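You operate a simulated robot arm through the tools that you are given. There is no shell and no other tool. Be economical: measure what you need, move in short steps, check, and stop when the job is done.

You run a simulated robot arm. Do the job below in one go: nothing can be reset, and whatever is moved stays where it is left.

## Task
Put honeycomb in the pink bag and nut slab in the white bag.
Fine: one ladle each, by that tub's own ladle, put back after; both bags stand in the grey basket; the other bags stay empty. Set down upright: big ladle with the white grip, what you pick out, big ladle with the blue grip.

The check looks at the end state, three seconds after you hand in, the way a careful person would. Anything else that was tipped, shoved, dropped, spilled or broken makes it a failure.

## Robot
A 7-joint arm with a fingered hand on a trunk, on a base that drives. Base frame: it is fixed to the floor where the robot stands at the start and does not move with it; the origin is under the middle of the robot, x ahead of it, y to its left, z up; the surface under the hand at the start is at about z = 0.86. Readings come in m, rad, newtons and seconds.
Its first joint turns from -2.007 to 2.007 rad. Places, roughly: inside of the grey basket [0.7, 0.4, 0.9]. Payload 5 kg.
Tool frame: the origin (TCP) lies between the finger pads and is the grasp point; the fingertips stand 0.032 m ahead of it; z points along the fingers, y is the line along which they close. The gripper opens to 0.16 m. The gripper's body begins 0.089 m behind the TCP. The gripper is a hand of 4 fingers: y runs from the thumb to the fingers, the wrist lies at [0, 0, -0.267] in the tool frame.
Orientation is that of the tool frame in the base frame, as [roll, pitch, yaw] about the fixed x, y, z axes, in that order (R = Rz(yaw) Ry(pitch) Rx(roll)). With the fingers straight down and closing along the base's y, the tool's x points along the base's -x, its y along +y and its z along -z.

## Interface
- The arm moves only by the tool move_arm. Its argument "rows" is text: rows parted by semicolons, each of 6 numbers parted by spaces: the turn, a rotation vector about the tool's x, y, z in rad, then the shift along the tool's x, y, z in cm. In form: rx ry rz tx ty tz; .... A call has 1 to 10 rows; each row is the pose to reach, as a shift and turn from the pose commanded when the call began, along the tool's axes at that moment. A row lasts 0.2 s, in which the tool goes at most 0.05 m and 0.15 rad; a call with a longer step from one row to the next is refused whole. Where a pose cannot be reached the arm comes as near as it can. A force on the tool above 40 N (or 10 N above the force at the start of the call, whichever is more), or a blocked arm, ends the call early, and 0.2 s more pass. In this call time passes only in rows, and 0.2 s behind the last. The reply holds the time, the measured pose of the TCP, the force on the tool along the base axes, the opening and the grip force, in the units named above and with some noise, with the torque about the TCP (base axes, N m) and any sound that the robot's microphone picked up.
- Cameras (640 x 400 px; columns grow to the right, rows downward): "scene" is now at [0.0165, 0.2106, 1.8665]; the picture's right is [0.07, -1.00, 0.00], its down [-0.80, -0.06, -0.60] and it looks along [0.60, 0.04, -0.80] (base axes); focal length 271 px, centre (320, 200). "wrist" rides on the gripper at [0.08, -0.004, -0.114] in the tool frame; the picture's right is [0.05, 1.00, 0.00], its down [-0.82, 0.04, -0.58] and it looks along [-0.58, 0.03, 0.82] (tool axes); focal length 265 px, centre (320, 200).
- get_image(camera): a new picture of that camera. No time passes.
- raise_lower(by): slides the trunk up (or, below 0, down) by that many m; the arm and the scene camera ride with it, the base frame stays. It gives what a move gives, with no picture.
- steer(legs): drives the robot by 1 to 6 legs, each [ahead, turn to the left] in m and rad, along the robot's own axes; the way and the turn of a leg run together, so that a leg with both is an arc; at most 1.5 m and 3.142 rad a leg. The arm and the cameras ride along, it lands a little off, and it stops where it bumps. It gives what a move gives.
- set_fingers(finger1, finger2, finger3, thumb_bend): sets how far each is bent, from 0 (flat) to 100 (curled in); at 30 the hand is open as for a grip, at 70 the pads meet at the TCP. One left out holds its place. A second passes; each finger stops where it meets its share of the squeeze, and holds until it gets a number again. It is the only way to open and close the hand. It gives what a move gives, with no picture; readings hold the bend of each and the force on the fingers (four entries, about 0 where the hand has none), thumb and palm.
- aim_head(pan, tilt): turns the head with the scene camera to pan (to the left, within 2.705 rad either way) and tilt (down, from -0.506 to 1.204), counted from straight ahead of the robot. It gives what a move gives.
- probe_pixels(camera, pixels): for up to 12 pixels [column, row] of the newest picture of that camera ("zoom" is the newest enlarged one), the place [x, y, z] in the base frame of the surface seen there, good to about 0.002 m, but the place of the scene camera against the robot may be out by one fixed shift of up to 0.012 m in any direction. No time passes.
- enlarge(camera, box): a new picture of the part [left, top, right, bottom] of that camera's present view, enlarged. No time passes.
- hand_in(): hands the job in; it is judged then, once.

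Work in short steps. Measure before you move; look again where a grasp or a placing could have gone wrong, and mend it. You have 80 turns and 48 pictures in all, those below and enlarged ones among them. Open the gripper and draw the arm clear of the work before you hand the job in, unless the task says otherwise; then end with one line.

The tools are called after "Emit:" as a command line: name --argument value ..., lists and objects as JSON in quotes. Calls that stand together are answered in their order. move_arm: Moves the arm, as the interface text tells. Its arguments: {"type":"object","properties":{"rows":{"type":"string"}},"required":["rows"]} The other tools are called the same way: raise_lower (by) slides the trunk up or down; set_fingers (finger1, finger2, finger3, thumb_bend) moves the fingers one by one; steer (legs) drives the base; aim_head (pan, tilt) turns the head that bears the scene camera; get_image (camera) takes a picture; probe_pixels (camera, pixels) gives the place of the surface under pixels of a picture; enlarge (camera, box) takes an enlarged picture of a part of a camera's view; hand_in () hands the job in.

At the start:

```text
t: 0.0
eef_pos: [0.6657, 0.1038, 1.3195]
tool_rot: [-3.14, 0.0, -3.141]
ft_force: [-0.6, 0.1, 0.2]
moment: [-0.01, 0.04, 0.0]
gripper_width: 0.1597
grasp_force: 0.0
shape: jaw
bend: [30.0, 30.0, 30.0, 30.0]
finger forces: [0.0, 0.0, 0.0, 0.0, 0.0, 0.0]
trunk travel left (down, up): [-0.725, 0.265]
robot x, y, heading: [-0.0021, -0.0017, -0.003]
head pan, tilt: [0.07, 0.925]
```

scene: 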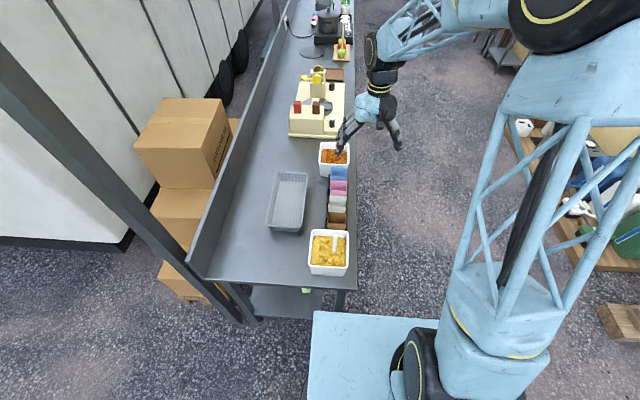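
wrist: 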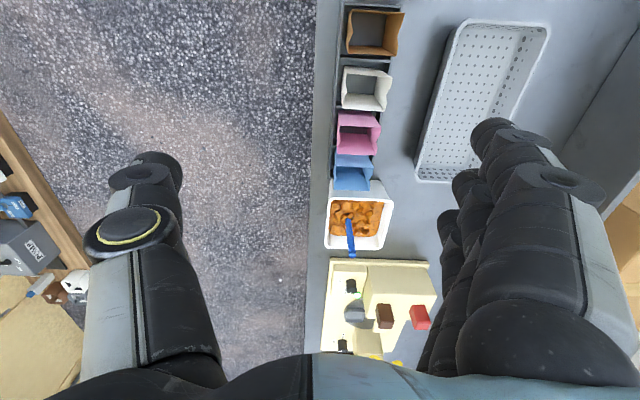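

The scene shows a counter with two tubs (yellow at (328,252), orange at (333,158)), a row of bags and the grey basket. I enlarge the work area for details.

Emit:
enlarge --camera "scene" --box '[250, 130, 410, 290]'

Emit:
enlarge --camera "scene" --box '[270, 0, 390, 140]'

Emit:
enlarge --camera "wrist" --box '[300, 0, 460, 360]'

```text
2.50 times, centred on (330, 210) of scene
```

zoom: 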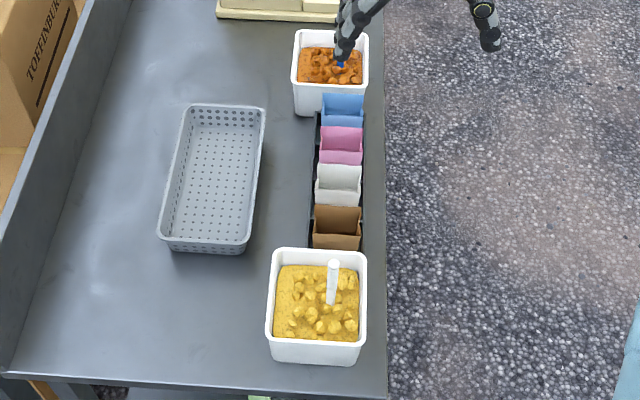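

```text
2.86 times, centred on (330, 70) of scene
```

zoom: 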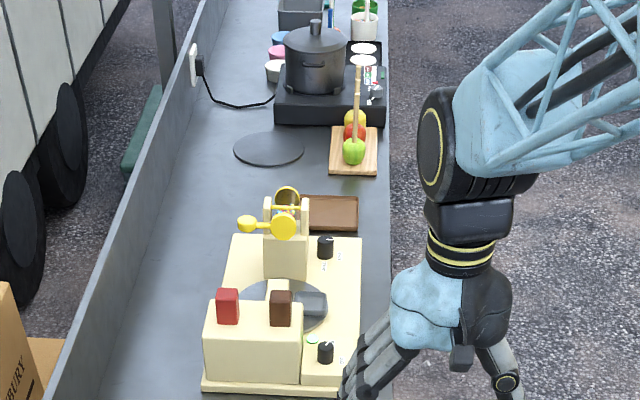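

```text
1.11 times, centred on (380, 180) of wrist
```

zoom: 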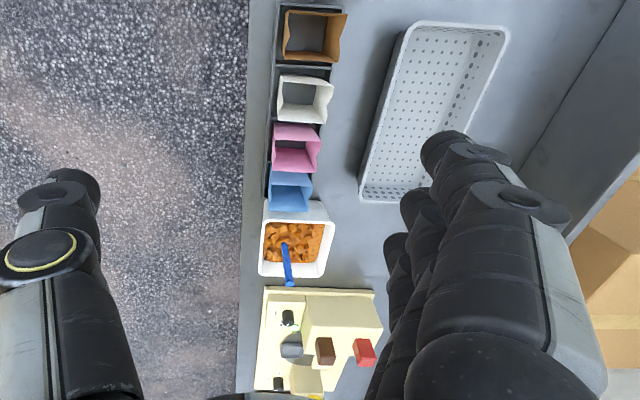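

Measure tubs, bags, basket, and ladle grips.

Emit:
enlarge --camera "scene" --box '[290, 135, 370, 210]'

Emit:
probe_pixels --camera "scene" --pixels '[[334, 197], [337, 245], [311, 231], [348, 231], [350, 265], [309, 265], [330, 258], [337, 217], [287, 200], [275, 175], [308, 175], [308, 228]]'

Emit:
probe_pixels --camera "wrist" --pixels '[[348, 222], [352, 252], [328, 192], [390, 198], [383, 248], [326, 246], [368, 215], [350, 172], [355, 134], [365, 90], [372, 32], [340, 270]]'

```text
5.33 times, centred on (330, 172) of scene
```

zoom: 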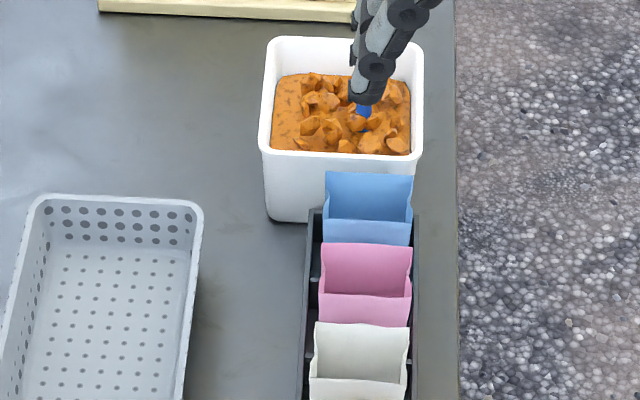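

```text
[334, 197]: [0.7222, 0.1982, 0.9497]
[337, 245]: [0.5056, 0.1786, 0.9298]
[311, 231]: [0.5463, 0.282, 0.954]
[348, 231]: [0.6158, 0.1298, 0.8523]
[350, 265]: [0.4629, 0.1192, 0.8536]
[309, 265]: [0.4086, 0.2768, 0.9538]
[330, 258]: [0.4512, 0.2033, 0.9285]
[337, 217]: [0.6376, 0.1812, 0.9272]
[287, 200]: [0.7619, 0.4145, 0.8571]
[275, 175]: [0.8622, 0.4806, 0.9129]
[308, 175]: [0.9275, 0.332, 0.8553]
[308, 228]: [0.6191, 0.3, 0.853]
```

```text
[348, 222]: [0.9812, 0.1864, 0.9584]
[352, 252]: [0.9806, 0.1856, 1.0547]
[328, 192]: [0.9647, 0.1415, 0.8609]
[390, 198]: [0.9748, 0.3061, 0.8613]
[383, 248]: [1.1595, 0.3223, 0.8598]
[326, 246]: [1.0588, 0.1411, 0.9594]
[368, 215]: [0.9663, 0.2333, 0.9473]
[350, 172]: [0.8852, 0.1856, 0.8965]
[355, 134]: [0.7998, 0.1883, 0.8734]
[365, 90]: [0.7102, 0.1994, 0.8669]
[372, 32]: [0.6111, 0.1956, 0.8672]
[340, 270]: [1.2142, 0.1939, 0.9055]
```

Zooming on the yellow tub, and looking right for the driving space.

Emit:
enlarge --camera "scene" --box '[295, 220, 375, 300]'

Emit:
aim_head --pan -0.6 --tilt 0.75

Emit:
get_image --camera "scene"

```text
5.00 times, centred on (335, 260) of scene
```

zoom: 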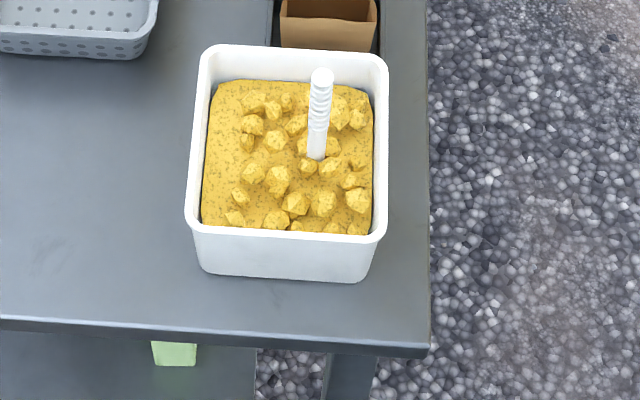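

```text
t: 1.1
eef_pos: [0.6654, 0.1034, 1.3194]
tool_rot: [-3.14, 0.001, 3.141]
ft_force: [-0.2, 0.4, 0.5]
moment: [-0.01, -0.01, 0.02]
gripper_width: 0.1595
grasp_force: 0.1
shape: jaw
bend: [30.0, 30.0, 30.0, 30.0]
finger forces: [0.0, 0.0, 0.0, 0.0, 0.1, 0.0]
trunk travel left (down, up): [-0.725, 0.265]
robot x, y, heading: [0.0002, -0.002, -0.001]
head pan, tilt: [-0.6, 0.75]
```

```text
40 pictures are left
```

scene: 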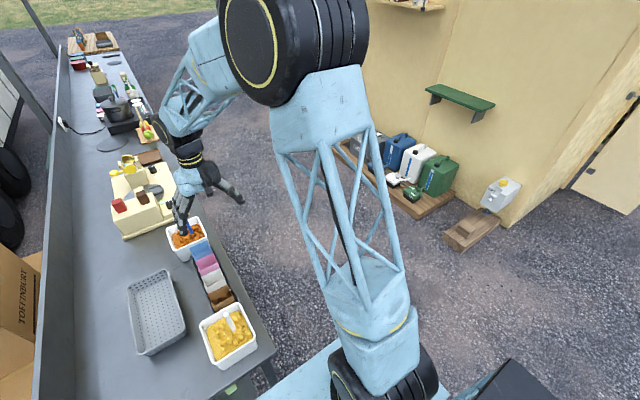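

The floor to the right is open; I probe the pallet, counter corner and my base's edges to plan the drive.

Emit:
probe_pixels --camera "scene" --pixels '[[425, 217], [450, 242], [340, 145], [275, 350], [215, 255], [300, 385], [330, 345], [500, 375], [270, 390], [230, 305], [240, 210], [460, 190]]'

```text
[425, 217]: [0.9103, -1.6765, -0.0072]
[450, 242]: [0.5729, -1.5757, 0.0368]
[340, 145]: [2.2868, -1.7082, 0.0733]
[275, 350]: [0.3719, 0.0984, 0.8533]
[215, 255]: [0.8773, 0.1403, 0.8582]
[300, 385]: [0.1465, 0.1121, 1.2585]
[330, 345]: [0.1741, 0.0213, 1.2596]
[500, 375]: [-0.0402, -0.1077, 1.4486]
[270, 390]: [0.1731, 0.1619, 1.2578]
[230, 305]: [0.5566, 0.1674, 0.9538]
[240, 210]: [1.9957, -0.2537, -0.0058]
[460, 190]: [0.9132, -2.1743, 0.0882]
```

I drive back a bit, around to the right, and stand at about (0.72, -0.45) facing the counter.

Emit:
steer --legs '[[-0.3, 0], [0, -0.983], [0.72, 0], [0, 0.983], [0.62, 0], [0, 1.571]]'

Emit:
aim_head --pan 0.0 --tilt 0.9

Emit:
get_image --camera "scene"

```text
t: 19.0
eef_pos: [0.5935, 0.072, 1.3197]
tool_rot: [-3.139, 0.002, -1.553]
ft_force: [-1.5, -0.2, 0.6]
moment: [0.0, 0.01, -0.02]
gripper_width: 0.16
grasp_force: 0.1
shape: jaw
bend: [30.0, 30.0, 30.0, 30.0]
finger forces: [0.0, 0.0, 0.0, 0.0, 0.0, 0.0]
trunk travel left (down, up): [-0.725, 0.265]
robot x, y, heading: [0.7092, -0.5943, 1.593]
head pan, tilt: [-0.6, 0.75]
```

```text
t: 20.0
eef_pos: [0.5922, 0.0707, 1.3191]
tool_rot: [-3.139, -0.001, -1.553]
ft_force: [-0.3, 0.4, -1.3]
moment: [0.02, -0.01, -0.02]
gripper_width: 0.1599
grasp_force: 0.0
shape: jaw
bend: [30.0, 30.0, 30.0, 30.0]
finger forces: [0.0, 0.0, 0.0, 0.1, 0.0, 0.0]
trunk travel left (down, up): [-0.725, 0.265]
robot x, y, heading: [0.7079, -0.595, 1.592]
head pan, tilt: [0.0, 0.901]
```

```text
39 pictures are left
```

scene: 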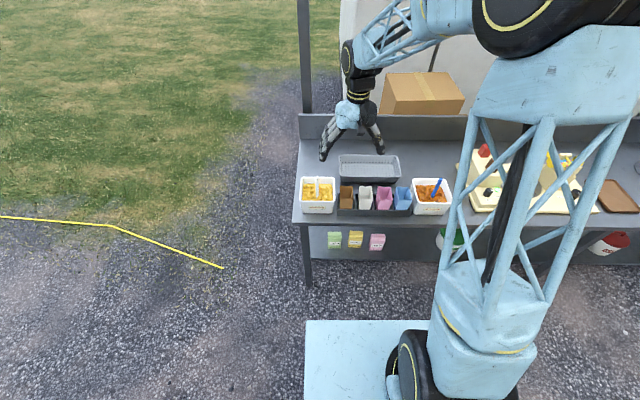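

I drive ahead 0.14 m and enlarge the cards hanging below the counter front at (334,240)-(377,242).

Emit:
enlarge --camera "scene" --box '[295, 140, 460, 260]'

Emit:
enlarge --camera "scene" --box '[320, 225, 392, 255]'

Emit:
probe_pixels --camera "scene" --pixels '[[334, 240], [355, 240], [377, 242], [318, 184], [318, 196], [440, 181], [434, 195], [307, 225], [331, 345]]'

Emit:
steer --legs '[[0.14, 0]]'

```text
3.33 times, centred on (378, 200) of scene
```

zoom: 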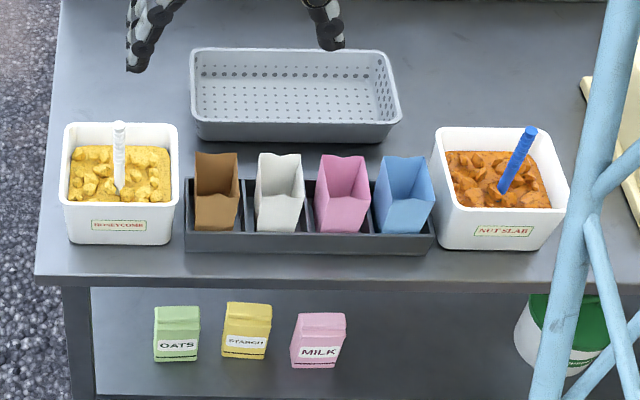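

```text
8.89 times, centred on (356, 240) of scene
```

zoom: 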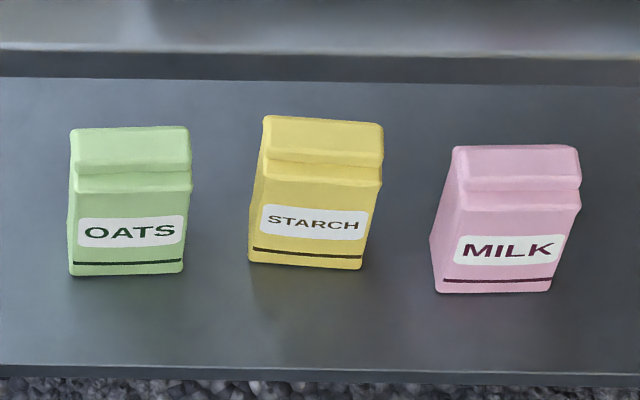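

```text
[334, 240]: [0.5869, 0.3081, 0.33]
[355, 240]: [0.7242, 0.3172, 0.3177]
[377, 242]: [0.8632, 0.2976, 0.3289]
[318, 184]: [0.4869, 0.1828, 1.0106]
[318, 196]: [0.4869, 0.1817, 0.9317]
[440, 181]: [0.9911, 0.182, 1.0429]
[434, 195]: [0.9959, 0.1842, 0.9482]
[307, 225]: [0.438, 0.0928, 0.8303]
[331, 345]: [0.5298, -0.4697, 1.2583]
```

```text
t: 21.4
eef_pos: [0.5922, 0.2164, 1.3173]
tool_rot: [-3.138, -0.002, -1.553]
ft_force: [0.3, 0.2, 0.8]
moment: [-0.09, 0.0, 0.01]
gripper_width: 0.1599
grasp_force: 0.0
shape: jaw
bend: [30.0, 30.0, 30.0, 30.0]
finger forces: [0.0, 0.0, 0.0, 0.0, 0.1, 0.0]
trunk travel left (down, up): [-0.725, 0.265]
robot x, y, heading: [0.7077, -0.4489, 1.583]
head pan, tilt: [0.0, 0.901]
```

Labels read: yellow = HONEYCOMB (white ladle), orange = NUT SLAB (blue ladle). I move above the white ladle while turning the hand so it closes along base y.

Emit:
move_arm --rows "0 0 0.15 0.3 1.1 1.5; 0 0 0.3 0.6 2.2 3; 0 0 0.45 1 3.3 4.5; 0 0 0.6 1.3 4.4 6; 0 0 0.75 1.6 5.5 7.5; 0 0 0.9 1.9 6.6 9; 0 0 1.05 2.2 7.7 10.5; 0 0 1.2 2.6 8.8 12; 0 0 1.35 3 9.8 13.5; 0 0 1.5 3.2 10.5 15"

Emit:
get_image --camera "wrist"

Emit:
get_image --camera "scene"

```text
t: 23.6
eef_pos: [0.4865, 0.1833, 1.1687]
tool_rot: [-3.141, 0.002, -3.059]
ft_force: [0.4, 0.1, -0.6]
moment: [-0.02, 0.02, -0.03]
gripper_width: 0.1599
grasp_force: 0.0
shape: jaw
bend: [30.0, 30.0, 30.0, 30.0]
finger forces: [0.0, 0.0, 0.0, 0.0, 0.0, 0.1]
trunk travel left (down, up): [-0.725, 0.265]
robot x, y, heading: [0.7032, -0.4513, 1.583]
head pan, tilt: [0.0, 0.901]
```

```text
36 pictures are left
```

wrist: 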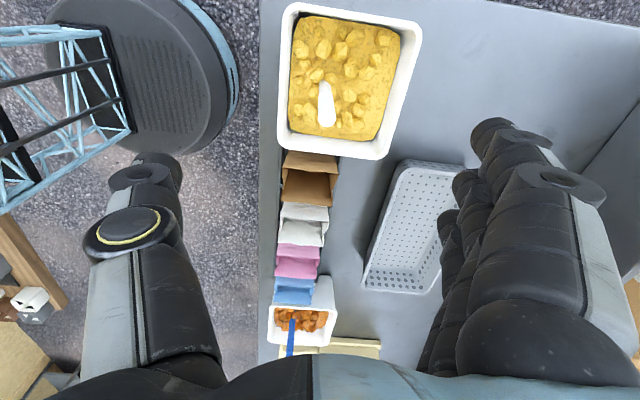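

```text
35 pictures are left
```

scene: 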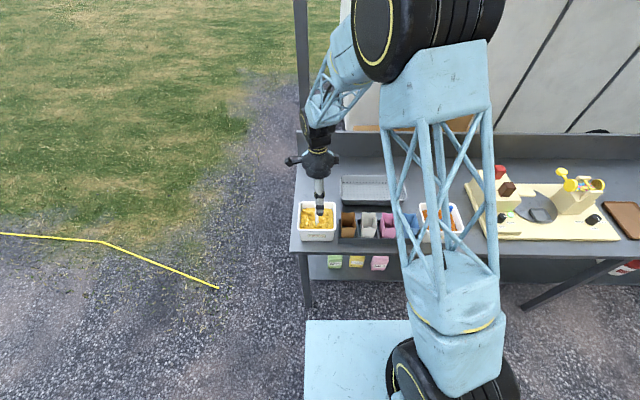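

Handle seen at wrist (325,90)-(326,122). Probing with the wrist camera for precise places.

Emit:
probe_pixels --camera "wrist" --pixels '[[325, 85], [326, 100], [327, 122], [300, 10], [410, 35], [282, 135], [378, 150], [295, 265], [300, 232], [310, 325], [310, 190], [291, 335]]'

Emit:
enlarge --camera "wrist" --box '[260, 0, 440, 180]'

```text
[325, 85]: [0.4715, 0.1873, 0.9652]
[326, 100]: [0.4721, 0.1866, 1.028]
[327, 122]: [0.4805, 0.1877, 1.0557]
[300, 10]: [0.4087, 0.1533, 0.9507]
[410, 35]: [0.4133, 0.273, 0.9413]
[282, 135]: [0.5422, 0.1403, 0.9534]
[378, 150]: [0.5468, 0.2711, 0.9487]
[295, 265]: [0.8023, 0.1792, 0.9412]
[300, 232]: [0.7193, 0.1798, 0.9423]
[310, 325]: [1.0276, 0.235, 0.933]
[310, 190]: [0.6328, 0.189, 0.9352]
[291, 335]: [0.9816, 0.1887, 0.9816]
```

```text
2.22 times, centred on (350, 90) of wrist
```

zoom: 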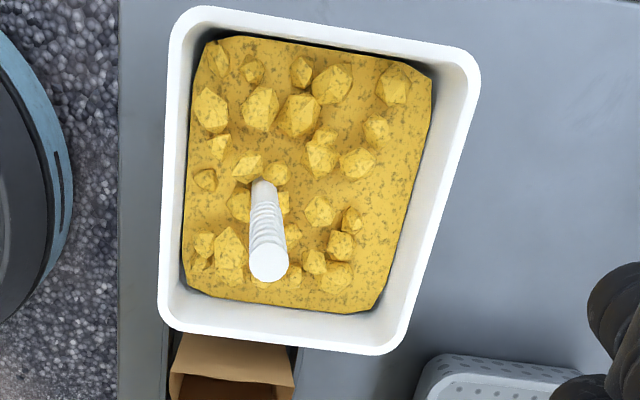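

Handle axis ≈ (0.480, 0.187), top z≈1.057. I descend to TCP z≈1.005 around it.

Emit:
move_arm --rows "0 0 0.04 0.6 0.4 4; 0 0 0.08 0.6 0.4 8; 0 0 0.08 0.6 0.4 12; 0 0 0.08 0.6 0.4 15; 0 0 0.08 0.6 0.4 16.4"

Emit:
get_image --camera "wrist"

```text
t: 24.8
eef_pos: [0.48, 0.1863, 1.0054]
tool_rot: [3.141, 0.002, -3.133]
ft_force: [0.4, 0.3, 0.2]
moment: [-0.05, -0.01, 0.01]
gripper_width: 0.1598
grasp_force: 0.1
shape: jaw
bend: [30.0, 30.0, 30.0, 30.0]
finger forces: [0.0, 0.0, 0.1, 0.0, 0.0, 0.0]
trunk travel left (down, up): [-0.725, 0.265]
robot x, y, heading: [0.7083, -0.4462, 1.588]
head pan, tilt: [0.0, 0.901]
```

```text
33 pictures are left
```

wrist: 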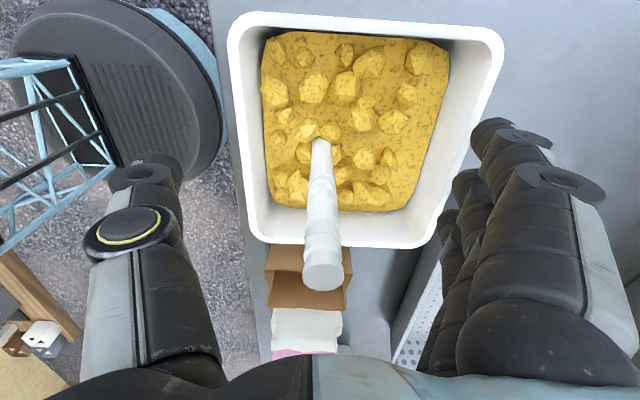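

Handle is centred between thumb and fingers; I close.

Emit:
set_fingers --finger1 75 --finger2 75 --finger3 75 --thumb_bend 75

Emit:
enlarge --camera "wrist" --box '[160, 0, 480, 400]'

```text
t: 25.8
eef_pos: [0.4806, 0.1874, 1.0042]
tool_rot: [-3.141, 0.002, -3.136]
ft_force: [1.2, -0.7, 0.6]
moment: [0.05, 0.06, 0.0]
gripper_width: 0.0191
grasp_force: 10.7
shape: fingers
bend: [75.0, 70.0, 75.0, 71.0]
finger forces: [0.1, 10.3, 0.1, 0.0, 10.7, 0.1]
trunk travel left (down, up): [-0.725, 0.265]
robot x, y, heading: [0.7052, -0.4475, 1.59]
head pan, tilt: [0.0, 0.901]
```

```text
1.00 times, centred on (320, 200) of wrist (not enlarged: the box is as wide or as high as the picture)
```

zoom: 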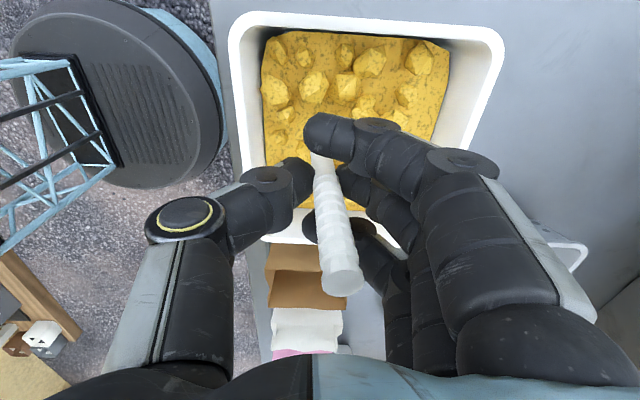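

Middle finger and thumb hold the handle (10.7 N). I lift straight up slowly.

Emit:
move_arm --rows "0 0 0 0 0 -1; 0 0 0 0 0 -2; 0 0 0 0 0 -3; 0 0 0 0 0 -4; 0 0 0 0 0 -5; 0 0 0 0 0 -6; 0 0 0 0 0 -7; 0 0 0 0 0 -8; 0 0 0 0 0 -9; 0 0 0 0 0 -10"

Emit:
enlarge --camera "scene" --box '[270, 120, 410, 260]'

Emit:
get_image --camera "wrist"

```text
t: 28.0
eef_pos: [0.4819, 0.1863, 1.1044]
tool_rot: [-3.142, 0.001, -3.134]
ft_force: [0.1, 0.1, -1.4]
moment: [0.02, -0.02, 0.0]
gripper_width: 0.0186
grasp_force: 10.5
shape: fingers
bend: [75.0, 70.0, 75.0, 71.0]
finger forces: [0.0, 10.6, 0.1, 0.0, 10.8, 0.1]
trunk travel left (down, up): [-0.725, 0.265]
robot x, y, heading: [0.7065, -0.4497, 1.586]
head pan, tilt: [0.0, 0.901]
```

```text
2.86 times, centred on (340, 190) of scene
```

zoom: 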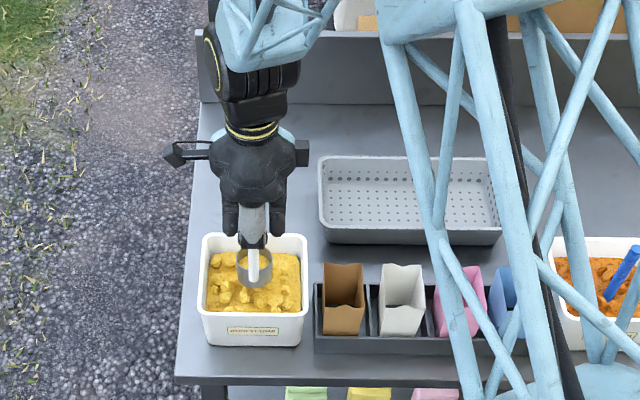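

```text
30 pictures are left
```

wrist: 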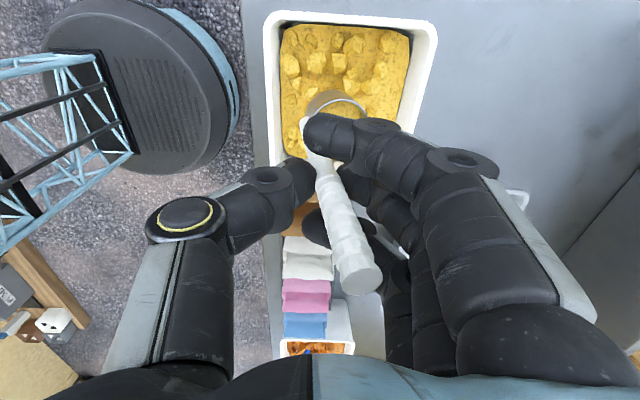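

The ladle's bowl hangs on the +y side of the handle at wrist (335,105). Enlarging to see whether it's filled.

Emit:
enlarge --camera "wrist" --box '[270, 60, 410, 180]'

Emit:
enlarge --camera "scene" --box '[300, 180, 360, 240]'

Emit:
probe_pixels --camera "zoom" --pixels '[[320, 130], [280, 150], [320, 260], [370, 150], [325, 210], [345, 125]]'

Emit:
probe_pixels --camera "wrist" --pixels '[[325, 93], [345, 103], [310, 105], [362, 108], [325, 108]]'

```text
3.33 times, centred on (340, 120) of wrist
```

zoom: 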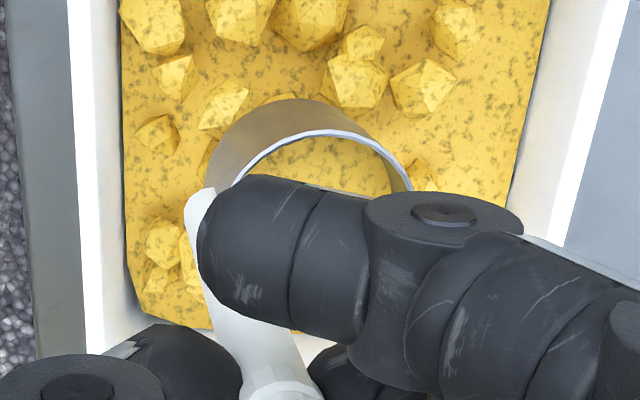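

```text
6.67 times, centred on (330, 210) of scene
```

zoom: 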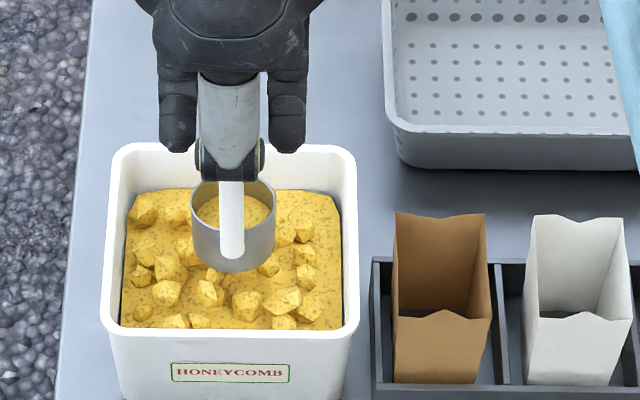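

```text
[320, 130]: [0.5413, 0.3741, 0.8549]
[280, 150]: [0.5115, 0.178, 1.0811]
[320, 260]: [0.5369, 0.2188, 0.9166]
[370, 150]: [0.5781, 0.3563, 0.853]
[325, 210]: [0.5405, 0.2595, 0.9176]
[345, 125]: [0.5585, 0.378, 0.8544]
```

```text
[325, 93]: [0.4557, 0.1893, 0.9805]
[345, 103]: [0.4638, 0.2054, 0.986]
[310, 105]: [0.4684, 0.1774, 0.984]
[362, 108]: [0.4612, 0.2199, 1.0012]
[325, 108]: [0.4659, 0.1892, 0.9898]
```

The cup (≈5 cm wide, on the +y side of the handle) is full. Before carrying it I test over its own tub whether the grip holds the ladle when tilted ~40°, keeping the cup above the tub.

Emit:
move_arm --rows "0 -0.12 0 1.4 0 -0.5; 0 -0.24 0 2.9 0 -1; 0 -0.36 0 4.2 0 -1; 0 -0.48 0 5.5 0 -1; 0 -0.6 0 6.8 0 -1; 0 -0.7 0 7.7 0 -1"

Emit:
get_image --camera "wrist"

Emit:
enlarge --camera "scene" --box '[270, 140, 370, 240]'

```text
t: 29.4
eef_pos: [0.4039, 0.1861, 1.1138]
tool_rot: [3.14, 0.705, -3.137]
ft_force: [0.9, -0.6, -1.1]
moment: [-0.04, 0.03, 0.03]
gripper_width: 0.0185
grasp_force: 10.8
shape: fingers
bend: [75.0, 70.0, 75.0, 71.0]
finger forces: [0.1, 10.6, 0.1, 0.0, 10.7, 0.1]
trunk travel left (down, up): [-0.725, 0.265]
robot x, y, heading: [0.707, -0.4524, 1.585]
head pan, tilt: [0.0, 0.901]
```

```text
27 pictures are left
```

wrist: 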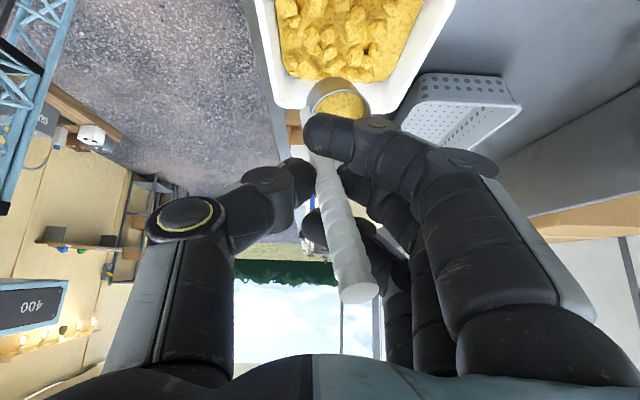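

```text
4.00 times, centred on (320, 190) of scene
```

zoom: 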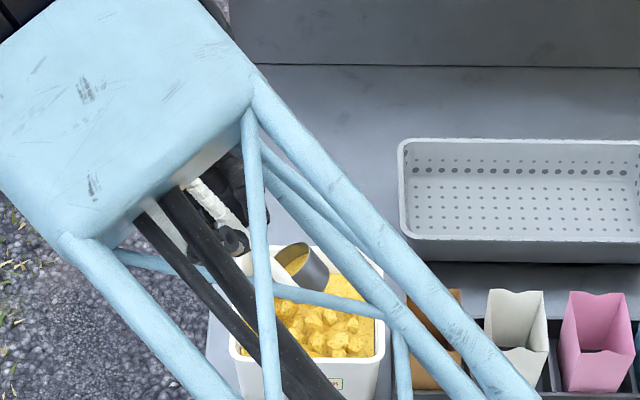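

The ladle stays in line with the hand and the cup keeps its load at 40°. I return upright and raise to z≈1.19.

Emit:
move_arm --rows "0 0.12 0 -1.8 0 -0.2; 0 0.24 0 -3.7 0 -0.4; 0 0.36 0 -5.5 0 -0.6; 0 0.48 0 -7.4 0 -0.8; 0 0.6 0 -9.3 0 -1; 0 0.7 0 -11.04 0 -1.16"

```text
t: 30.8
eef_pos: [0.4832, 0.1863, 1.1963]
tool_rot: [3.141, 0.0, -3.133]
ft_force: [0.1, -0.3, -0.4]
moment: [0.03, 0.03, 0.01]
gripper_width: 0.0185
grasp_force: 10.6
shape: fingers
bend: [75.0, 70.0, 75.0, 71.0]
finger forces: [0.0, 10.7, 0.0, 0.0, 10.7, 0.0]
trunk travel left (down, up): [-0.725, 0.265]
robot x, y, heading: [0.708, -0.4453, 1.584]
head pan, tilt: [0.0, 0.901]
```

Now turn the hand (−1.5 rad about tool z) while carrying the ladle, level, to above/behind the pink bag to look at its mouth.

Emit:
move_arm --rows "0 0 -0.15 -3.5 0.6 0; 0 0 -0.3 -7 1.2 0; 0 0 -0.45 -10.5 1.8 0; 0 0 -0.6 -14 2.4 0; 0 0 -0.75 -17.5 3 0; 0 0 -0.9 -21 3.7 0; 0 0 -1.05 -24.5 4.3 0; 0 0 -1.2 -28 4.9 0; 0 0 -1.35 -31.5 5.5 0; 0 0 -1.5 -34.7 6.1 0"

Emit:
get_image --camera "wrist"

```text
t: 33.0
eef_pos: [0.8288, 0.2488, 1.1976]
tool_rot: [-3.141, -0.002, -1.633]
ft_force: [-0.8, -0.1, -1.2]
moment: [0.01, -0.02, 0.02]
gripper_width: 0.0184
grasp_force: 10.7
shape: fingers
bend: [75.0, 70.0, 75.0, 71.0]
finger forces: [0.0, 10.6, 0.0, 0.1, 10.6, 0.0]
trunk travel left (down, up): [-0.725, 0.265]
robot x, y, heading: [0.7056, -0.4477, 1.588]
head pan, tilt: [0.0, 0.901]
```

```text
25 pictures are left
```

wrist: 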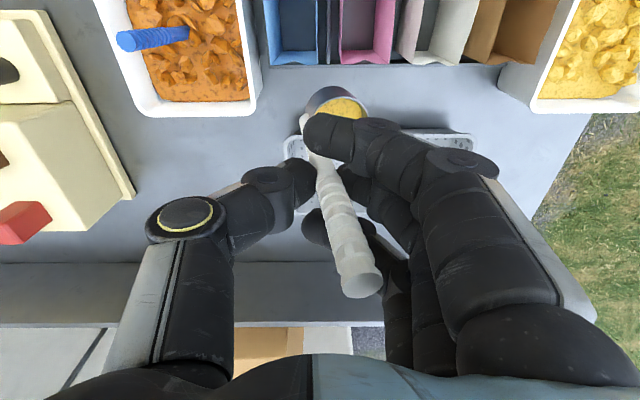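

Bags seen at the top: pink at columns 340–395. Probing its rim edges, the white's, the rack back and the cup.

Emit:
probe_pixels --camera "wrist" --pixels '[[340, 2], [342, 50], [388, 52], [393, 20], [365, 58], [365, 20], [415, 50], [462, 55], [317, 50], [333, 62], [325, 97], [362, 108]]'

Emit:
enlarge --camera "wrist" --box '[250, 0, 490, 150]'

```text
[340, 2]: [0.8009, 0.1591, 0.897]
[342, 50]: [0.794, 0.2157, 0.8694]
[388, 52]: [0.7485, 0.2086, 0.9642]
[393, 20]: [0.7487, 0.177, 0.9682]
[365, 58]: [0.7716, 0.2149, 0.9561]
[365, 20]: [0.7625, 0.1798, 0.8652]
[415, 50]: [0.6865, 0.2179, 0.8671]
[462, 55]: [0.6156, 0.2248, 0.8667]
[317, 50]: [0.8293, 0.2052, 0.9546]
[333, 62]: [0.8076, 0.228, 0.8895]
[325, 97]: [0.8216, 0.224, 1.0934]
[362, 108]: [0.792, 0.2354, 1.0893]
```

```text
2.67 times, centred on (370, 75) of wrist
```

zoom: 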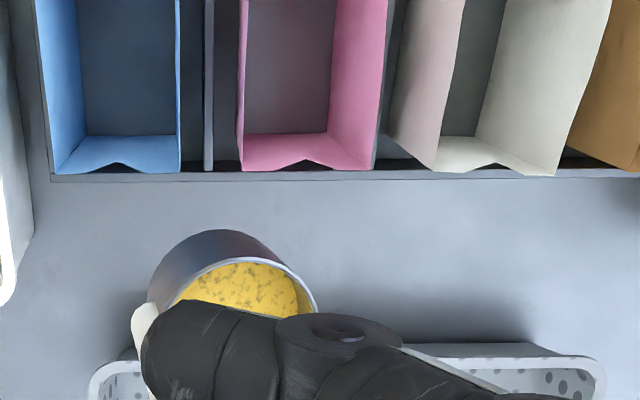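

Pink bag spans x≈0.749–0.803 with its back wall at y≈0.217. I move back 8 cm to see its front wall and straighten the yaw.

Emit:
move_arm --rows "0 0 -0.03 -2.5 1.4 0; 0 0 -0.062 -5.2 2.9 0; 0 0 -0.062 -7.75 4.3 0"

Emit:
enlarge --camera "wrist" --box '[230, 0, 470, 150]'

Emit:
probe_pixels --camera "zoom" --pixels '[[240, 60], [240, 110], [240, 150], [240, 30], [240, 180], [240, 10], [240, 240], [400, 110], [400, 150], [235, 330], [180, 300], [300, 310]]'

```text
t: 33.8
eef_pos: [0.7897, 0.3292, 1.1928]
tool_rot: [-3.139, 0.0, -1.571]
ft_force: [0.2, 0.1, -1.3]
moment: [-0.01, 0.01, 0.02]
gripper_width: 0.0184
grasp_force: 11.0
shape: fingers
bend: [75.0, 70.0, 75.0, 71.0]
finger forces: [0.1, 10.7, 0.0, 0.0, 10.7, 0.0]
trunk travel left (down, up): [-0.725, 0.265]
robot x, y, heading: [0.7046, -0.4466, 1.586]
head pan, tilt: [0.0, 0.901]
```

```text
2.67 times, centred on (350, 75) of wrist
```

zoom: 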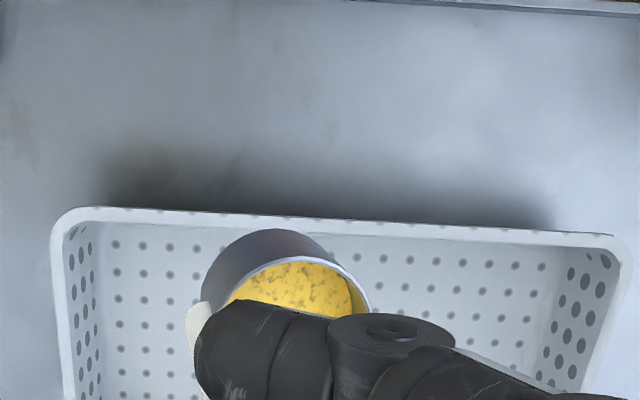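

```text
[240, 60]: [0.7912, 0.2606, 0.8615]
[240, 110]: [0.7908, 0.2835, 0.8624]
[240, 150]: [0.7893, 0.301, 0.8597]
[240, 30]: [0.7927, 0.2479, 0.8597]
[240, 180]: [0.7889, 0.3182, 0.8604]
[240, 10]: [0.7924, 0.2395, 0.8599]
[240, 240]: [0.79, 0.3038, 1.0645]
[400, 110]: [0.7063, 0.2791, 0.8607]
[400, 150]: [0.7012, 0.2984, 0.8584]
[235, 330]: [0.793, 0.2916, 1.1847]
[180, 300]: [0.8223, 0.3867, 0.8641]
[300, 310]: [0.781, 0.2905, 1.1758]
```

Wrong way for the view; I move −y by 17 cm (cup stays well above everything) so the bag mouth enters the view.

Emit:
move_arm --rows "0 0 0 4.5 0 0; 0 0 0 9 0 0; 0 0 0 13 0 0; 0 0 0 17 0 0"

Emit:
enlarge --camera "wrist" --box '[200, 0, 480, 175]'

```text
t: 34.8
eef_pos: [0.7907, 0.1569, 1.194]
tool_rot: [-3.14, 0.002, -1.573]
ft_force: [-0.3, 0.0, -1.3]
moment: [0.06, -0.01, 0.02]
gripper_width: 0.0183
grasp_force: 10.8
shape: fingers
bend: [75.0, 70.0, 75.0, 71.0]
finger forces: [0.0, 10.7, 0.1, 0.0, 10.7, 0.0]
trunk travel left (down, up): [-0.725, 0.265]
robot x, y, heading: [0.7036, -0.4506, 1.59]
head pan, tilt: [0.0, 0.901]
```

```text
2.29 times, centred on (340, 88) of wrist
```

zoom: 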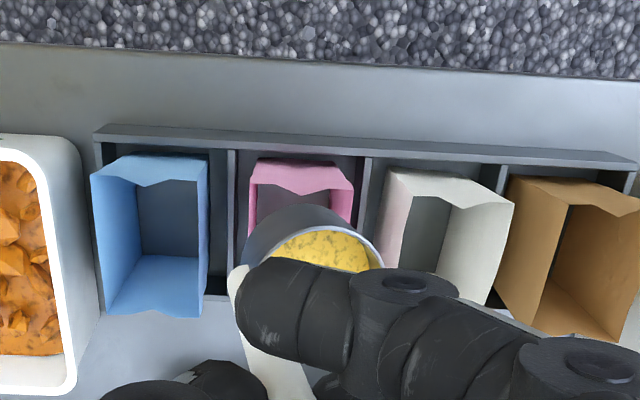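

Emit:
probe_pixels --camera "zoom" --pixels '[[255, 165], [345, 168], [300, 175], [300, 185], [125, 160], [200, 160], [160, 308], [160, 185], [300, 143], [300, 60], [420, 178], [500, 198]]'

```text
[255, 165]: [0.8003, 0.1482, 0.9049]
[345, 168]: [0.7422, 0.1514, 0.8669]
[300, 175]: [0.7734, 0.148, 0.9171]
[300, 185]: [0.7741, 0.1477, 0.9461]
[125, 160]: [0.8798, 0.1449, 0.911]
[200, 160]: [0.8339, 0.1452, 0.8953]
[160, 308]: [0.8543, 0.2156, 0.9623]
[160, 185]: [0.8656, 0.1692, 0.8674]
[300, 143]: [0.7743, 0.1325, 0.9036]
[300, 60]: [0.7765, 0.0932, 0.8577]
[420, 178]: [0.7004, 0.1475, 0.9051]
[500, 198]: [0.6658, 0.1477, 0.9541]
```

Pink mouth: x 0.749–0.803, y 0.147–0.216, top z≈0.96. I back the robot 0.2 m to give the wrist room for the forward pour.

Emit:
steer --legs '[[-0.2, 0]]'

```text
t: 36.4
eef_pos: [0.7959, -0.0427, 1.1936]
tool_rot: [-3.139, 0.002, -1.577]
ft_force: [0.1, -0.7, 0.6]
moment: [0.04, -0.04, -0.02]
gripper_width: 0.0183
grasp_force: 10.6
shape: fingers
bend: [75.0, 70.0, 75.0, 71.0]
finger forces: [0.0, 10.7, 0.0, 0.0, 10.8, 0.0]
trunk travel left (down, up): [-0.725, 0.265]
robot x, y, heading: [0.7081, -0.6458, 1.583]
head pan, tilt: [0.0, 0.901]
```

Now approach the pink bag while tilting to 40° (tested safe), lip kept above the bag.

Emit:
move_arm --rows "0 0 0 -4.5 0.2 0; 0 -0.1 0 -9 0.5 0; 0 -0.22 0 -13 0.5 0; 0 -0.35 0 -16 0.5 0.5; 0 -0.48 0 -18 0.5 2.5; 0 -0.6 0 -18.5 0.5 5; 0 -0.7 0 -18.5 0.5 7"

Emit:
get_image --camera "wrist"

```text
t: 38.0
eef_pos: [0.791, 0.1445, 1.1225]
tool_rot: [-3.139, 0.701, -1.574]
ft_force: [0.8, 0.7, -0.1]
moment: [-0.05, -0.04, -0.01]
gripper_width: 0.0182
grasp_force: 10.6
shape: fingers
bend: [75.0, 70.0, 75.0, 71.0]
finger forces: [0.0, 10.8, 0.0, 0.0, 10.7, 0.0]
trunk travel left (down, up): [-0.725, 0.265]
robot x, y, heading: [0.7077, -0.6473, 1.579]
head pan, tilt: [0.0, 0.901]
```

```text
21 pictures are left
```

wrist: 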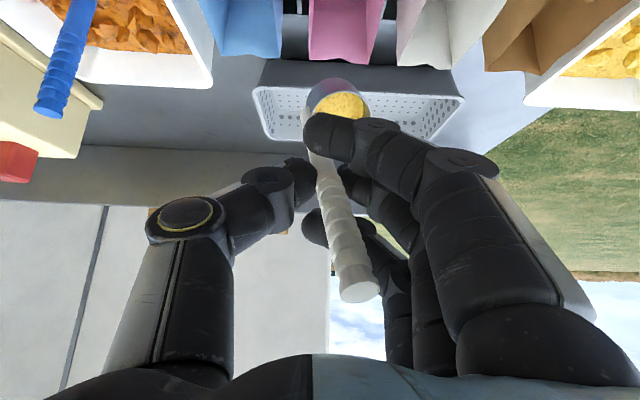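

Aligned: cup centre (339,105) in line with the pink bag. I continue the tilt to ~106°, tracking the lip over the bag's mouth.

Emit:
move_arm --rows "0 -0.15 0 2.32 0 0.27; 0 -0.3 0 4.2 0 0.65; 0 -0.45 0 6.33 0 1.47; 0 -0.6 0 8.27 0 2.45; 0 -0.75 0 9.41 0 2.79; 0 -0.9 0 10.43 0 3.24; 0 -1.05 0 11.24 0 3.87; 0 -1.15 0 11.56 0 4.26; 0 -1.15 0 11.56 0 4.26"

Emit:
enlarge --camera "scene" --box '[300, 130, 460, 250]'

Emit:
get_image --camera "wrist"

```text
t: 40.0
eef_pos: [0.7934, 0.0826, 1.015]
tool_rot: [-0.001, 1.29, 1.562]
ft_force: [0.6, -0.4, 0.0]
moment: [-0.06, -0.03, 0.02]
gripper_width: 0.0178
grasp_force: 8.7
shape: fingers
bend: [75.0, 70.0, 75.0, 72.0]
finger forces: [0.0, 8.7, 0.1, 0.0, 9.2, 0.0]
trunk travel left (down, up): [-0.725, 0.265]
robot x, y, heading: [0.7101, -0.6485, 1.582]
head pan, tilt: [0.0, 0.901]
```

```text
3.33 times, centred on (380, 190) of scene
```

zoom: 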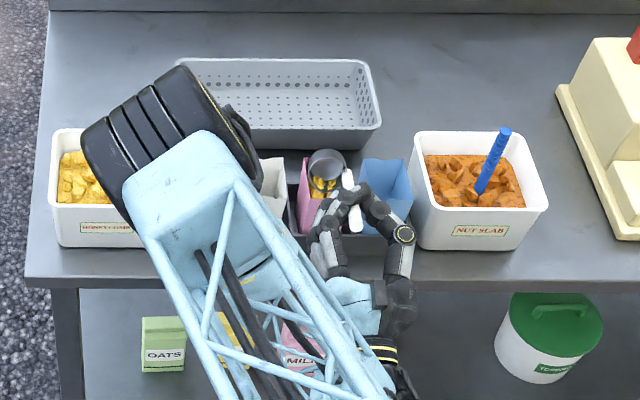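

```text
19 pictures are left
```

wrist: 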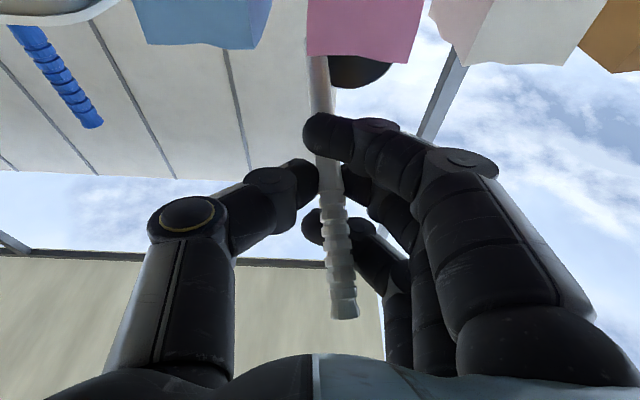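

The cup looks mostly empty; enlarging the scene closer at (383,178).

Emit:
enlarge --camera "scene" --box '[365, 160, 405, 190]'

```text
13.33 times, centred on (385, 175) of scene
```

zoom: 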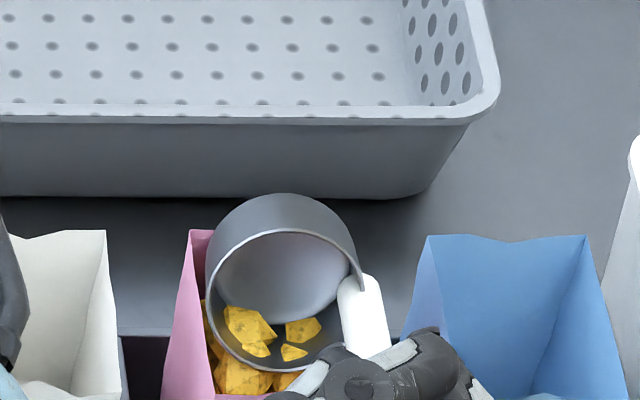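

Most chunks are in the bag, a few remain in the cup. I tilt further to ~129° and jiggle slightly.

Emit:
move_arm --rows "0 -0.15 0 0.1 0 0.3; 0 -0.3 0 0.2 0 0.7; 0 -0.4 0 0.28 0 0.96; 0 -0.4 0 0.28 0 0.96; 0 -0.3 0 0.2 0 0.7; 0 -0.42 0 0.28 0 0.96; 0 -0.42 0 0.28 0 0.96"

Emit:
enlarge --camera "scene" --box '[360, 155, 410, 195]'

```text
t: 41.6
eef_pos: [0.7912, 0.0919, 1.0155]
tool_rot: [-0.003, 0.87, 1.564]
ft_force: [0.3, -0.3, -0.3]
moment: [-0.09, -0.05, -0.01]
gripper_width: 0.0176
grasp_force: 9.6
shape: fingers
bend: [75.0, 70.0, 75.0, 72.0]
finger forces: [0.0, 8.4, 0.9, 0.0, 9.3, 0.0]
trunk travel left (down, up): [-0.725, 0.265]
robot x, y, heading: [0.7088, -0.6465, 1.587]
head pan, tilt: [0.0, 0.901]
```

```text
10.00 times, centred on (385, 175) of scene
```

zoom: 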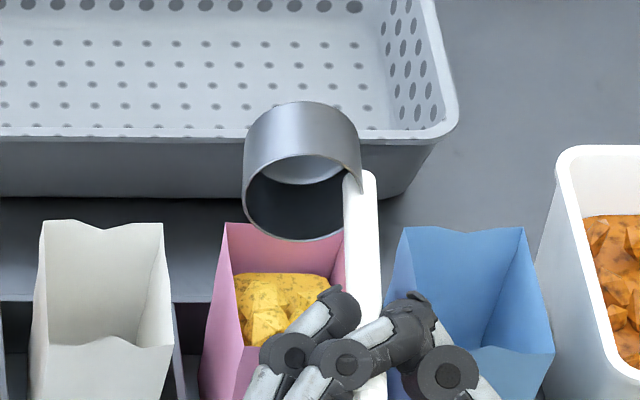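

The cup is empty and the honeycomb lies in the pink bag, nothing spilled. I withdraw up and back while untilting.

Emit:
move_arm --rows "0 0.1 0 -4 0 2.5; 0 0.2 0 -8 0 3.5; 0 0.35 0 -12 0 3.5; 0 0.5 0 -16 0 3; 0 0.65 0 -19.5 0 2.7; 0 0.8 0 -21.5 0 2.4; 0 0.95 0 -21.5 0 2.4; 0 1.1 0 -21.5 0 2.4; 0 1.25 0 -21.5 0 2.4; 0 1.4 0 -21.5 0 2.4"

```text
t: 43.8
eef_pos: [0.7911, -0.0283, 1.1952]
tool_rot: [-3.141, 0.869, -1.578]
ft_force: [1.3, -0.3, -0.8]
moment: [0.01, 0.02, -0.01]
gripper_width: 0.0175
grasp_force: 8.8
shape: fingers
bend: [75.0, 70.0, 75.0, 72.0]
finger forces: [0.1, 8.5, 0.4, 0.1, 8.9, 0.0]
out of reach, approached as far as the arm can: row 6, 7, 8, 9
trunk travel left (down, up): [-0.725, 0.265]
robot x, y, heading: [0.7071, -0.6481, 1.581]
head pan, tilt: [0.0, 0.901]
```

Untilt the rest of the way in place.

Emit:
move_arm --rows "0 0.15 0 0 0 0; 0 0.3 0 0 0 0; 0 0.45 0 0 0 0; 0 0.6 0 0 0 0; 0 0.75 0 0 0 0; 0 0.87 0 0 0 0"

Emit:
steer --legs '[[0.2, 0]]'

```text
t: 45.2
eef_pos: [0.7909, -0.0261, 1.195]
tool_rot: [-3.14, -0.003, -1.578]
ft_force: [0.1, -0.1, -0.5]
moment: [0.04, 0.0, 0.0]
gripper_width: 0.0173
grasp_force: 9.2
shape: fingers
bend: [75.0, 70.0, 75.0, 72.0]
finger forces: [0.0, 9.3, 0.0, 0.0, 8.8, 0.0]
trunk travel left (down, up): [-0.725, 0.265]
robot x, y, heading: [0.7084, -0.6472, 1.582]
head pan, tilt: [0.0, 0.901]
```

```text
t: 46.8
eef_pos: [0.7912, 0.1707, 1.1947]
tool_rot: [-3.14, -0.002, -1.581]
ft_force: [0.0, 0.6, -1.0]
moment: [0.01, -0.01, 0.02]
gripper_width: 0.0172
grasp_force: 9.0
shape: fingers
bend: [75.0, 70.0, 75.0, 72.0]
finger forces: [0.1, 9.3, 0.1, 0.1, 8.8, 0.0]
trunk travel left (down, up): [-0.725, 0.265]
robot x, y, heading: [0.7083, -0.4469, 1.582]
head pan, tilt: [0.0, 0.901]
```

Carry the empty ladle back over the honeycomb tub, turning the hand back to its earlier yaw.

Emit:
move_arm --rows "0 0 0.15 -0.1 3.1 0; 0 0 0.3 -0.3 6.2 0; 0 0 0.45 -0.4 9.3 0; 0 0 0.6 -0.5 12.4 0; 0 0 0.75 -0.6 15.5 0; 0 0 0.9 -0.8 18.6 0; 0 0 1.05 -0.9 21.7 0; 0 0 1.2 -1 24.8 0; 0 0 1.35 -1.2 27.9 0; 0 0 1.5 -1.3 30.9 0"

Emit:
get_image --camera "wrist"

```text
t: 49.0
eef_pos: [0.4837, 0.1891, 1.1973]
tool_rot: [-3.141, 0.002, -3.083]
ft_force: [-0.1, -0.7, -1.5]
moment: [0.0, -0.05, 0.01]
gripper_width: 0.0176
grasp_force: 9.5
shape: fingers
bend: [75.0, 70.0, 75.0, 72.0]
finger forces: [0.0, 9.3, 0.1, 0.0, 9.0, 0.0]
trunk travel left (down, up): [-0.725, 0.265]
robot x, y, heading: [0.7085, -0.4524, 1.584]
head pan, tilt: [0.0, 0.901]
```

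```text
16 pictures are left
```

wrist: 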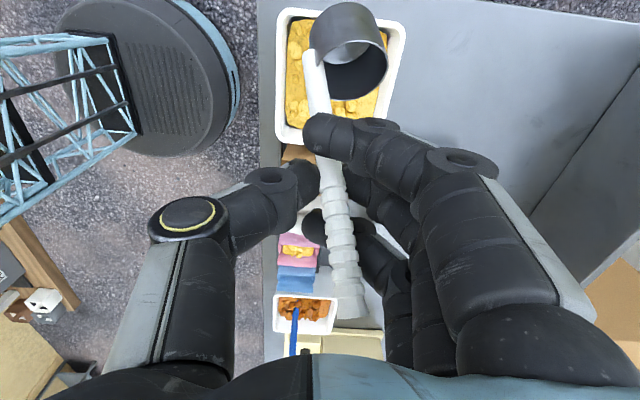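

The ladle has sagged in the grip about the pinch axis (cup swung to −x). I measure its tilt from points on handle and cup.

Emit:
probe_pixels --camera "wrist" --pixels '[[342, 305], [340, 265], [335, 225], [331, 190], [319, 105], [315, 80], [311, 55], [340, 18], [348, 45], [385, 55], [370, 95]]'

```text
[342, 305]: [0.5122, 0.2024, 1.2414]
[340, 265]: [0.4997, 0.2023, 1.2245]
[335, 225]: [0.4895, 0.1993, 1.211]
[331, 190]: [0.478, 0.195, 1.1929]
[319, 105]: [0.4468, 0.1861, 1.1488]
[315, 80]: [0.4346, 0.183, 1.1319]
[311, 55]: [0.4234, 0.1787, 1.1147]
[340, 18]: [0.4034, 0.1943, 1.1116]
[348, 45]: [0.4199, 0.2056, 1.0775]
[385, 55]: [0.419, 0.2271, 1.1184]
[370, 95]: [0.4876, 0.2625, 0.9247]
```

Ladle leans ~35° toward −x and ~10° in y. I tilt the hand to bring the ladle vertical again, above the tub.

Emit:
move_arm --rows "-0.025 -0.123 0 0 0 0; -0.05 -0.246 0 0 0 0; -0.075 -0.369 0 0 0 0; -0.1 -0.492 0 0 0 0; -0.125 -0.614 0 0.2 -0.2 0"

Emit:
get_image --camera "wrist"

Emit:
probe_pixels --camera "wrist" --pixels '[[342, 305], [340, 265], [335, 225], [331, 190], [319, 105], [315, 80], [311, 55], [348, 45], [385, 55], [380, 80], [330, 12]]'

```text
t: 50.1
eef_pos: [0.4789, 0.1846, 1.1958]
tool_rot: [2.997, 0.617, -3.128]
ft_force: [-1.0, 0.5, -0.7]
moment: [0.01, -0.05, 0.0]
gripper_width: 0.0174
grasp_force: 9.4
shape: fingers
bend: [75.0, 70.0, 75.0, 73.0]
finger forces: [0.1, 9.1, 0.1, 0.0, 8.9, 0.0]
trunk travel left (down, up): [-0.725, 0.265]
robot x, y, heading: [0.7077, -0.4504, 1.574]
head pan, tilt: [0.0, 0.901]
```

```text
15 pictures are left
```

wrist: 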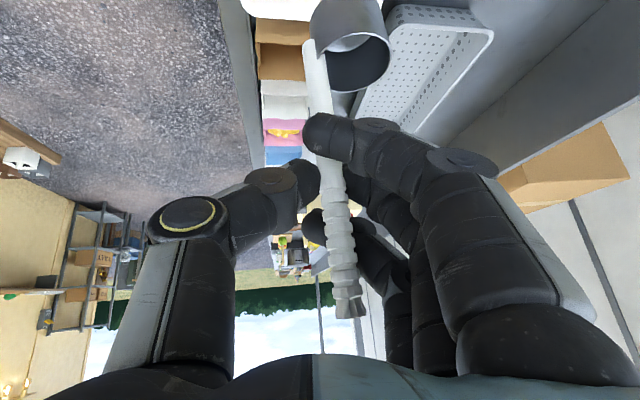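

```text
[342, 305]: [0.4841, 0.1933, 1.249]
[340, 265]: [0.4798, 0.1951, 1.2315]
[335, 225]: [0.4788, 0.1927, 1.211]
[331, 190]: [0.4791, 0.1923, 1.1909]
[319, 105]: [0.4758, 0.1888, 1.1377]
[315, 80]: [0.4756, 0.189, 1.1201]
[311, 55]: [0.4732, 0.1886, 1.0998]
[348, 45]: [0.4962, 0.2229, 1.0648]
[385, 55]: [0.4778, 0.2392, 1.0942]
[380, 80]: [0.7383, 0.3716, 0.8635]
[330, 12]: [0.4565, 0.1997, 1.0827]
```

The ladle is vertical now. I lower it into the tub at its old place to TCP z≈1.002.

Emit:
move_arm --rows "0 0 0 1.73 -0.3 2.2; 0 0 0 3.5 -0.7 4.6; 0 0 0 5.2 -1.0 6.9; 0 0 0 6.9 -1.35 9.3; 0 0 0 8.1 -1.6 10.8; 0 0 0 9.2 -1.8 12.3; 0 0 0 10.1 -1.95 13.5; 0 0 0 10.9 -2.1 14.5; 0 0 0 11.55 -2.24 15.43"

Emit:
get_image --camera "wrist"

```text
t: 52.1
eef_pos: [0.4767, 0.1836, 1.0016]
tool_rot: [2.999, 0.612, -3.127]
ft_force: [-0.1, 0.0, -0.2]
moment: [0.02, 0.0, 0.02]
gripper_width: 0.017
grasp_force: 8.8
shape: fingers
bend: [75.0, 70.0, 75.0, 73.0]
finger forces: [0.0, 9.1, 0.0, 0.1, 8.9, 0.1]
trunk travel left (down, up): [-0.725, 0.265]
robot x, y, heading: [0.7009, -0.4447, 1.579]
head pan, tilt: [0.0, 0.901]
```

```text
14 pictures are left
```

wrist: 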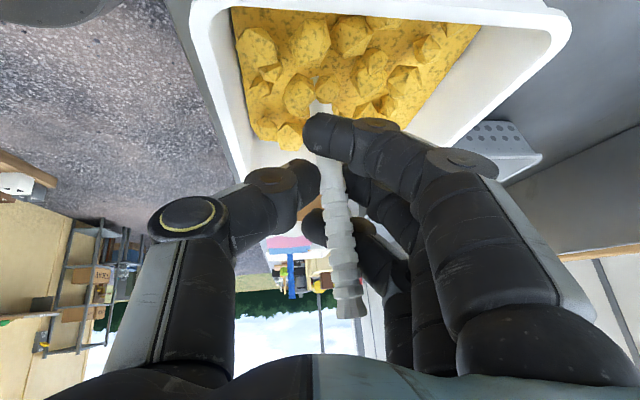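

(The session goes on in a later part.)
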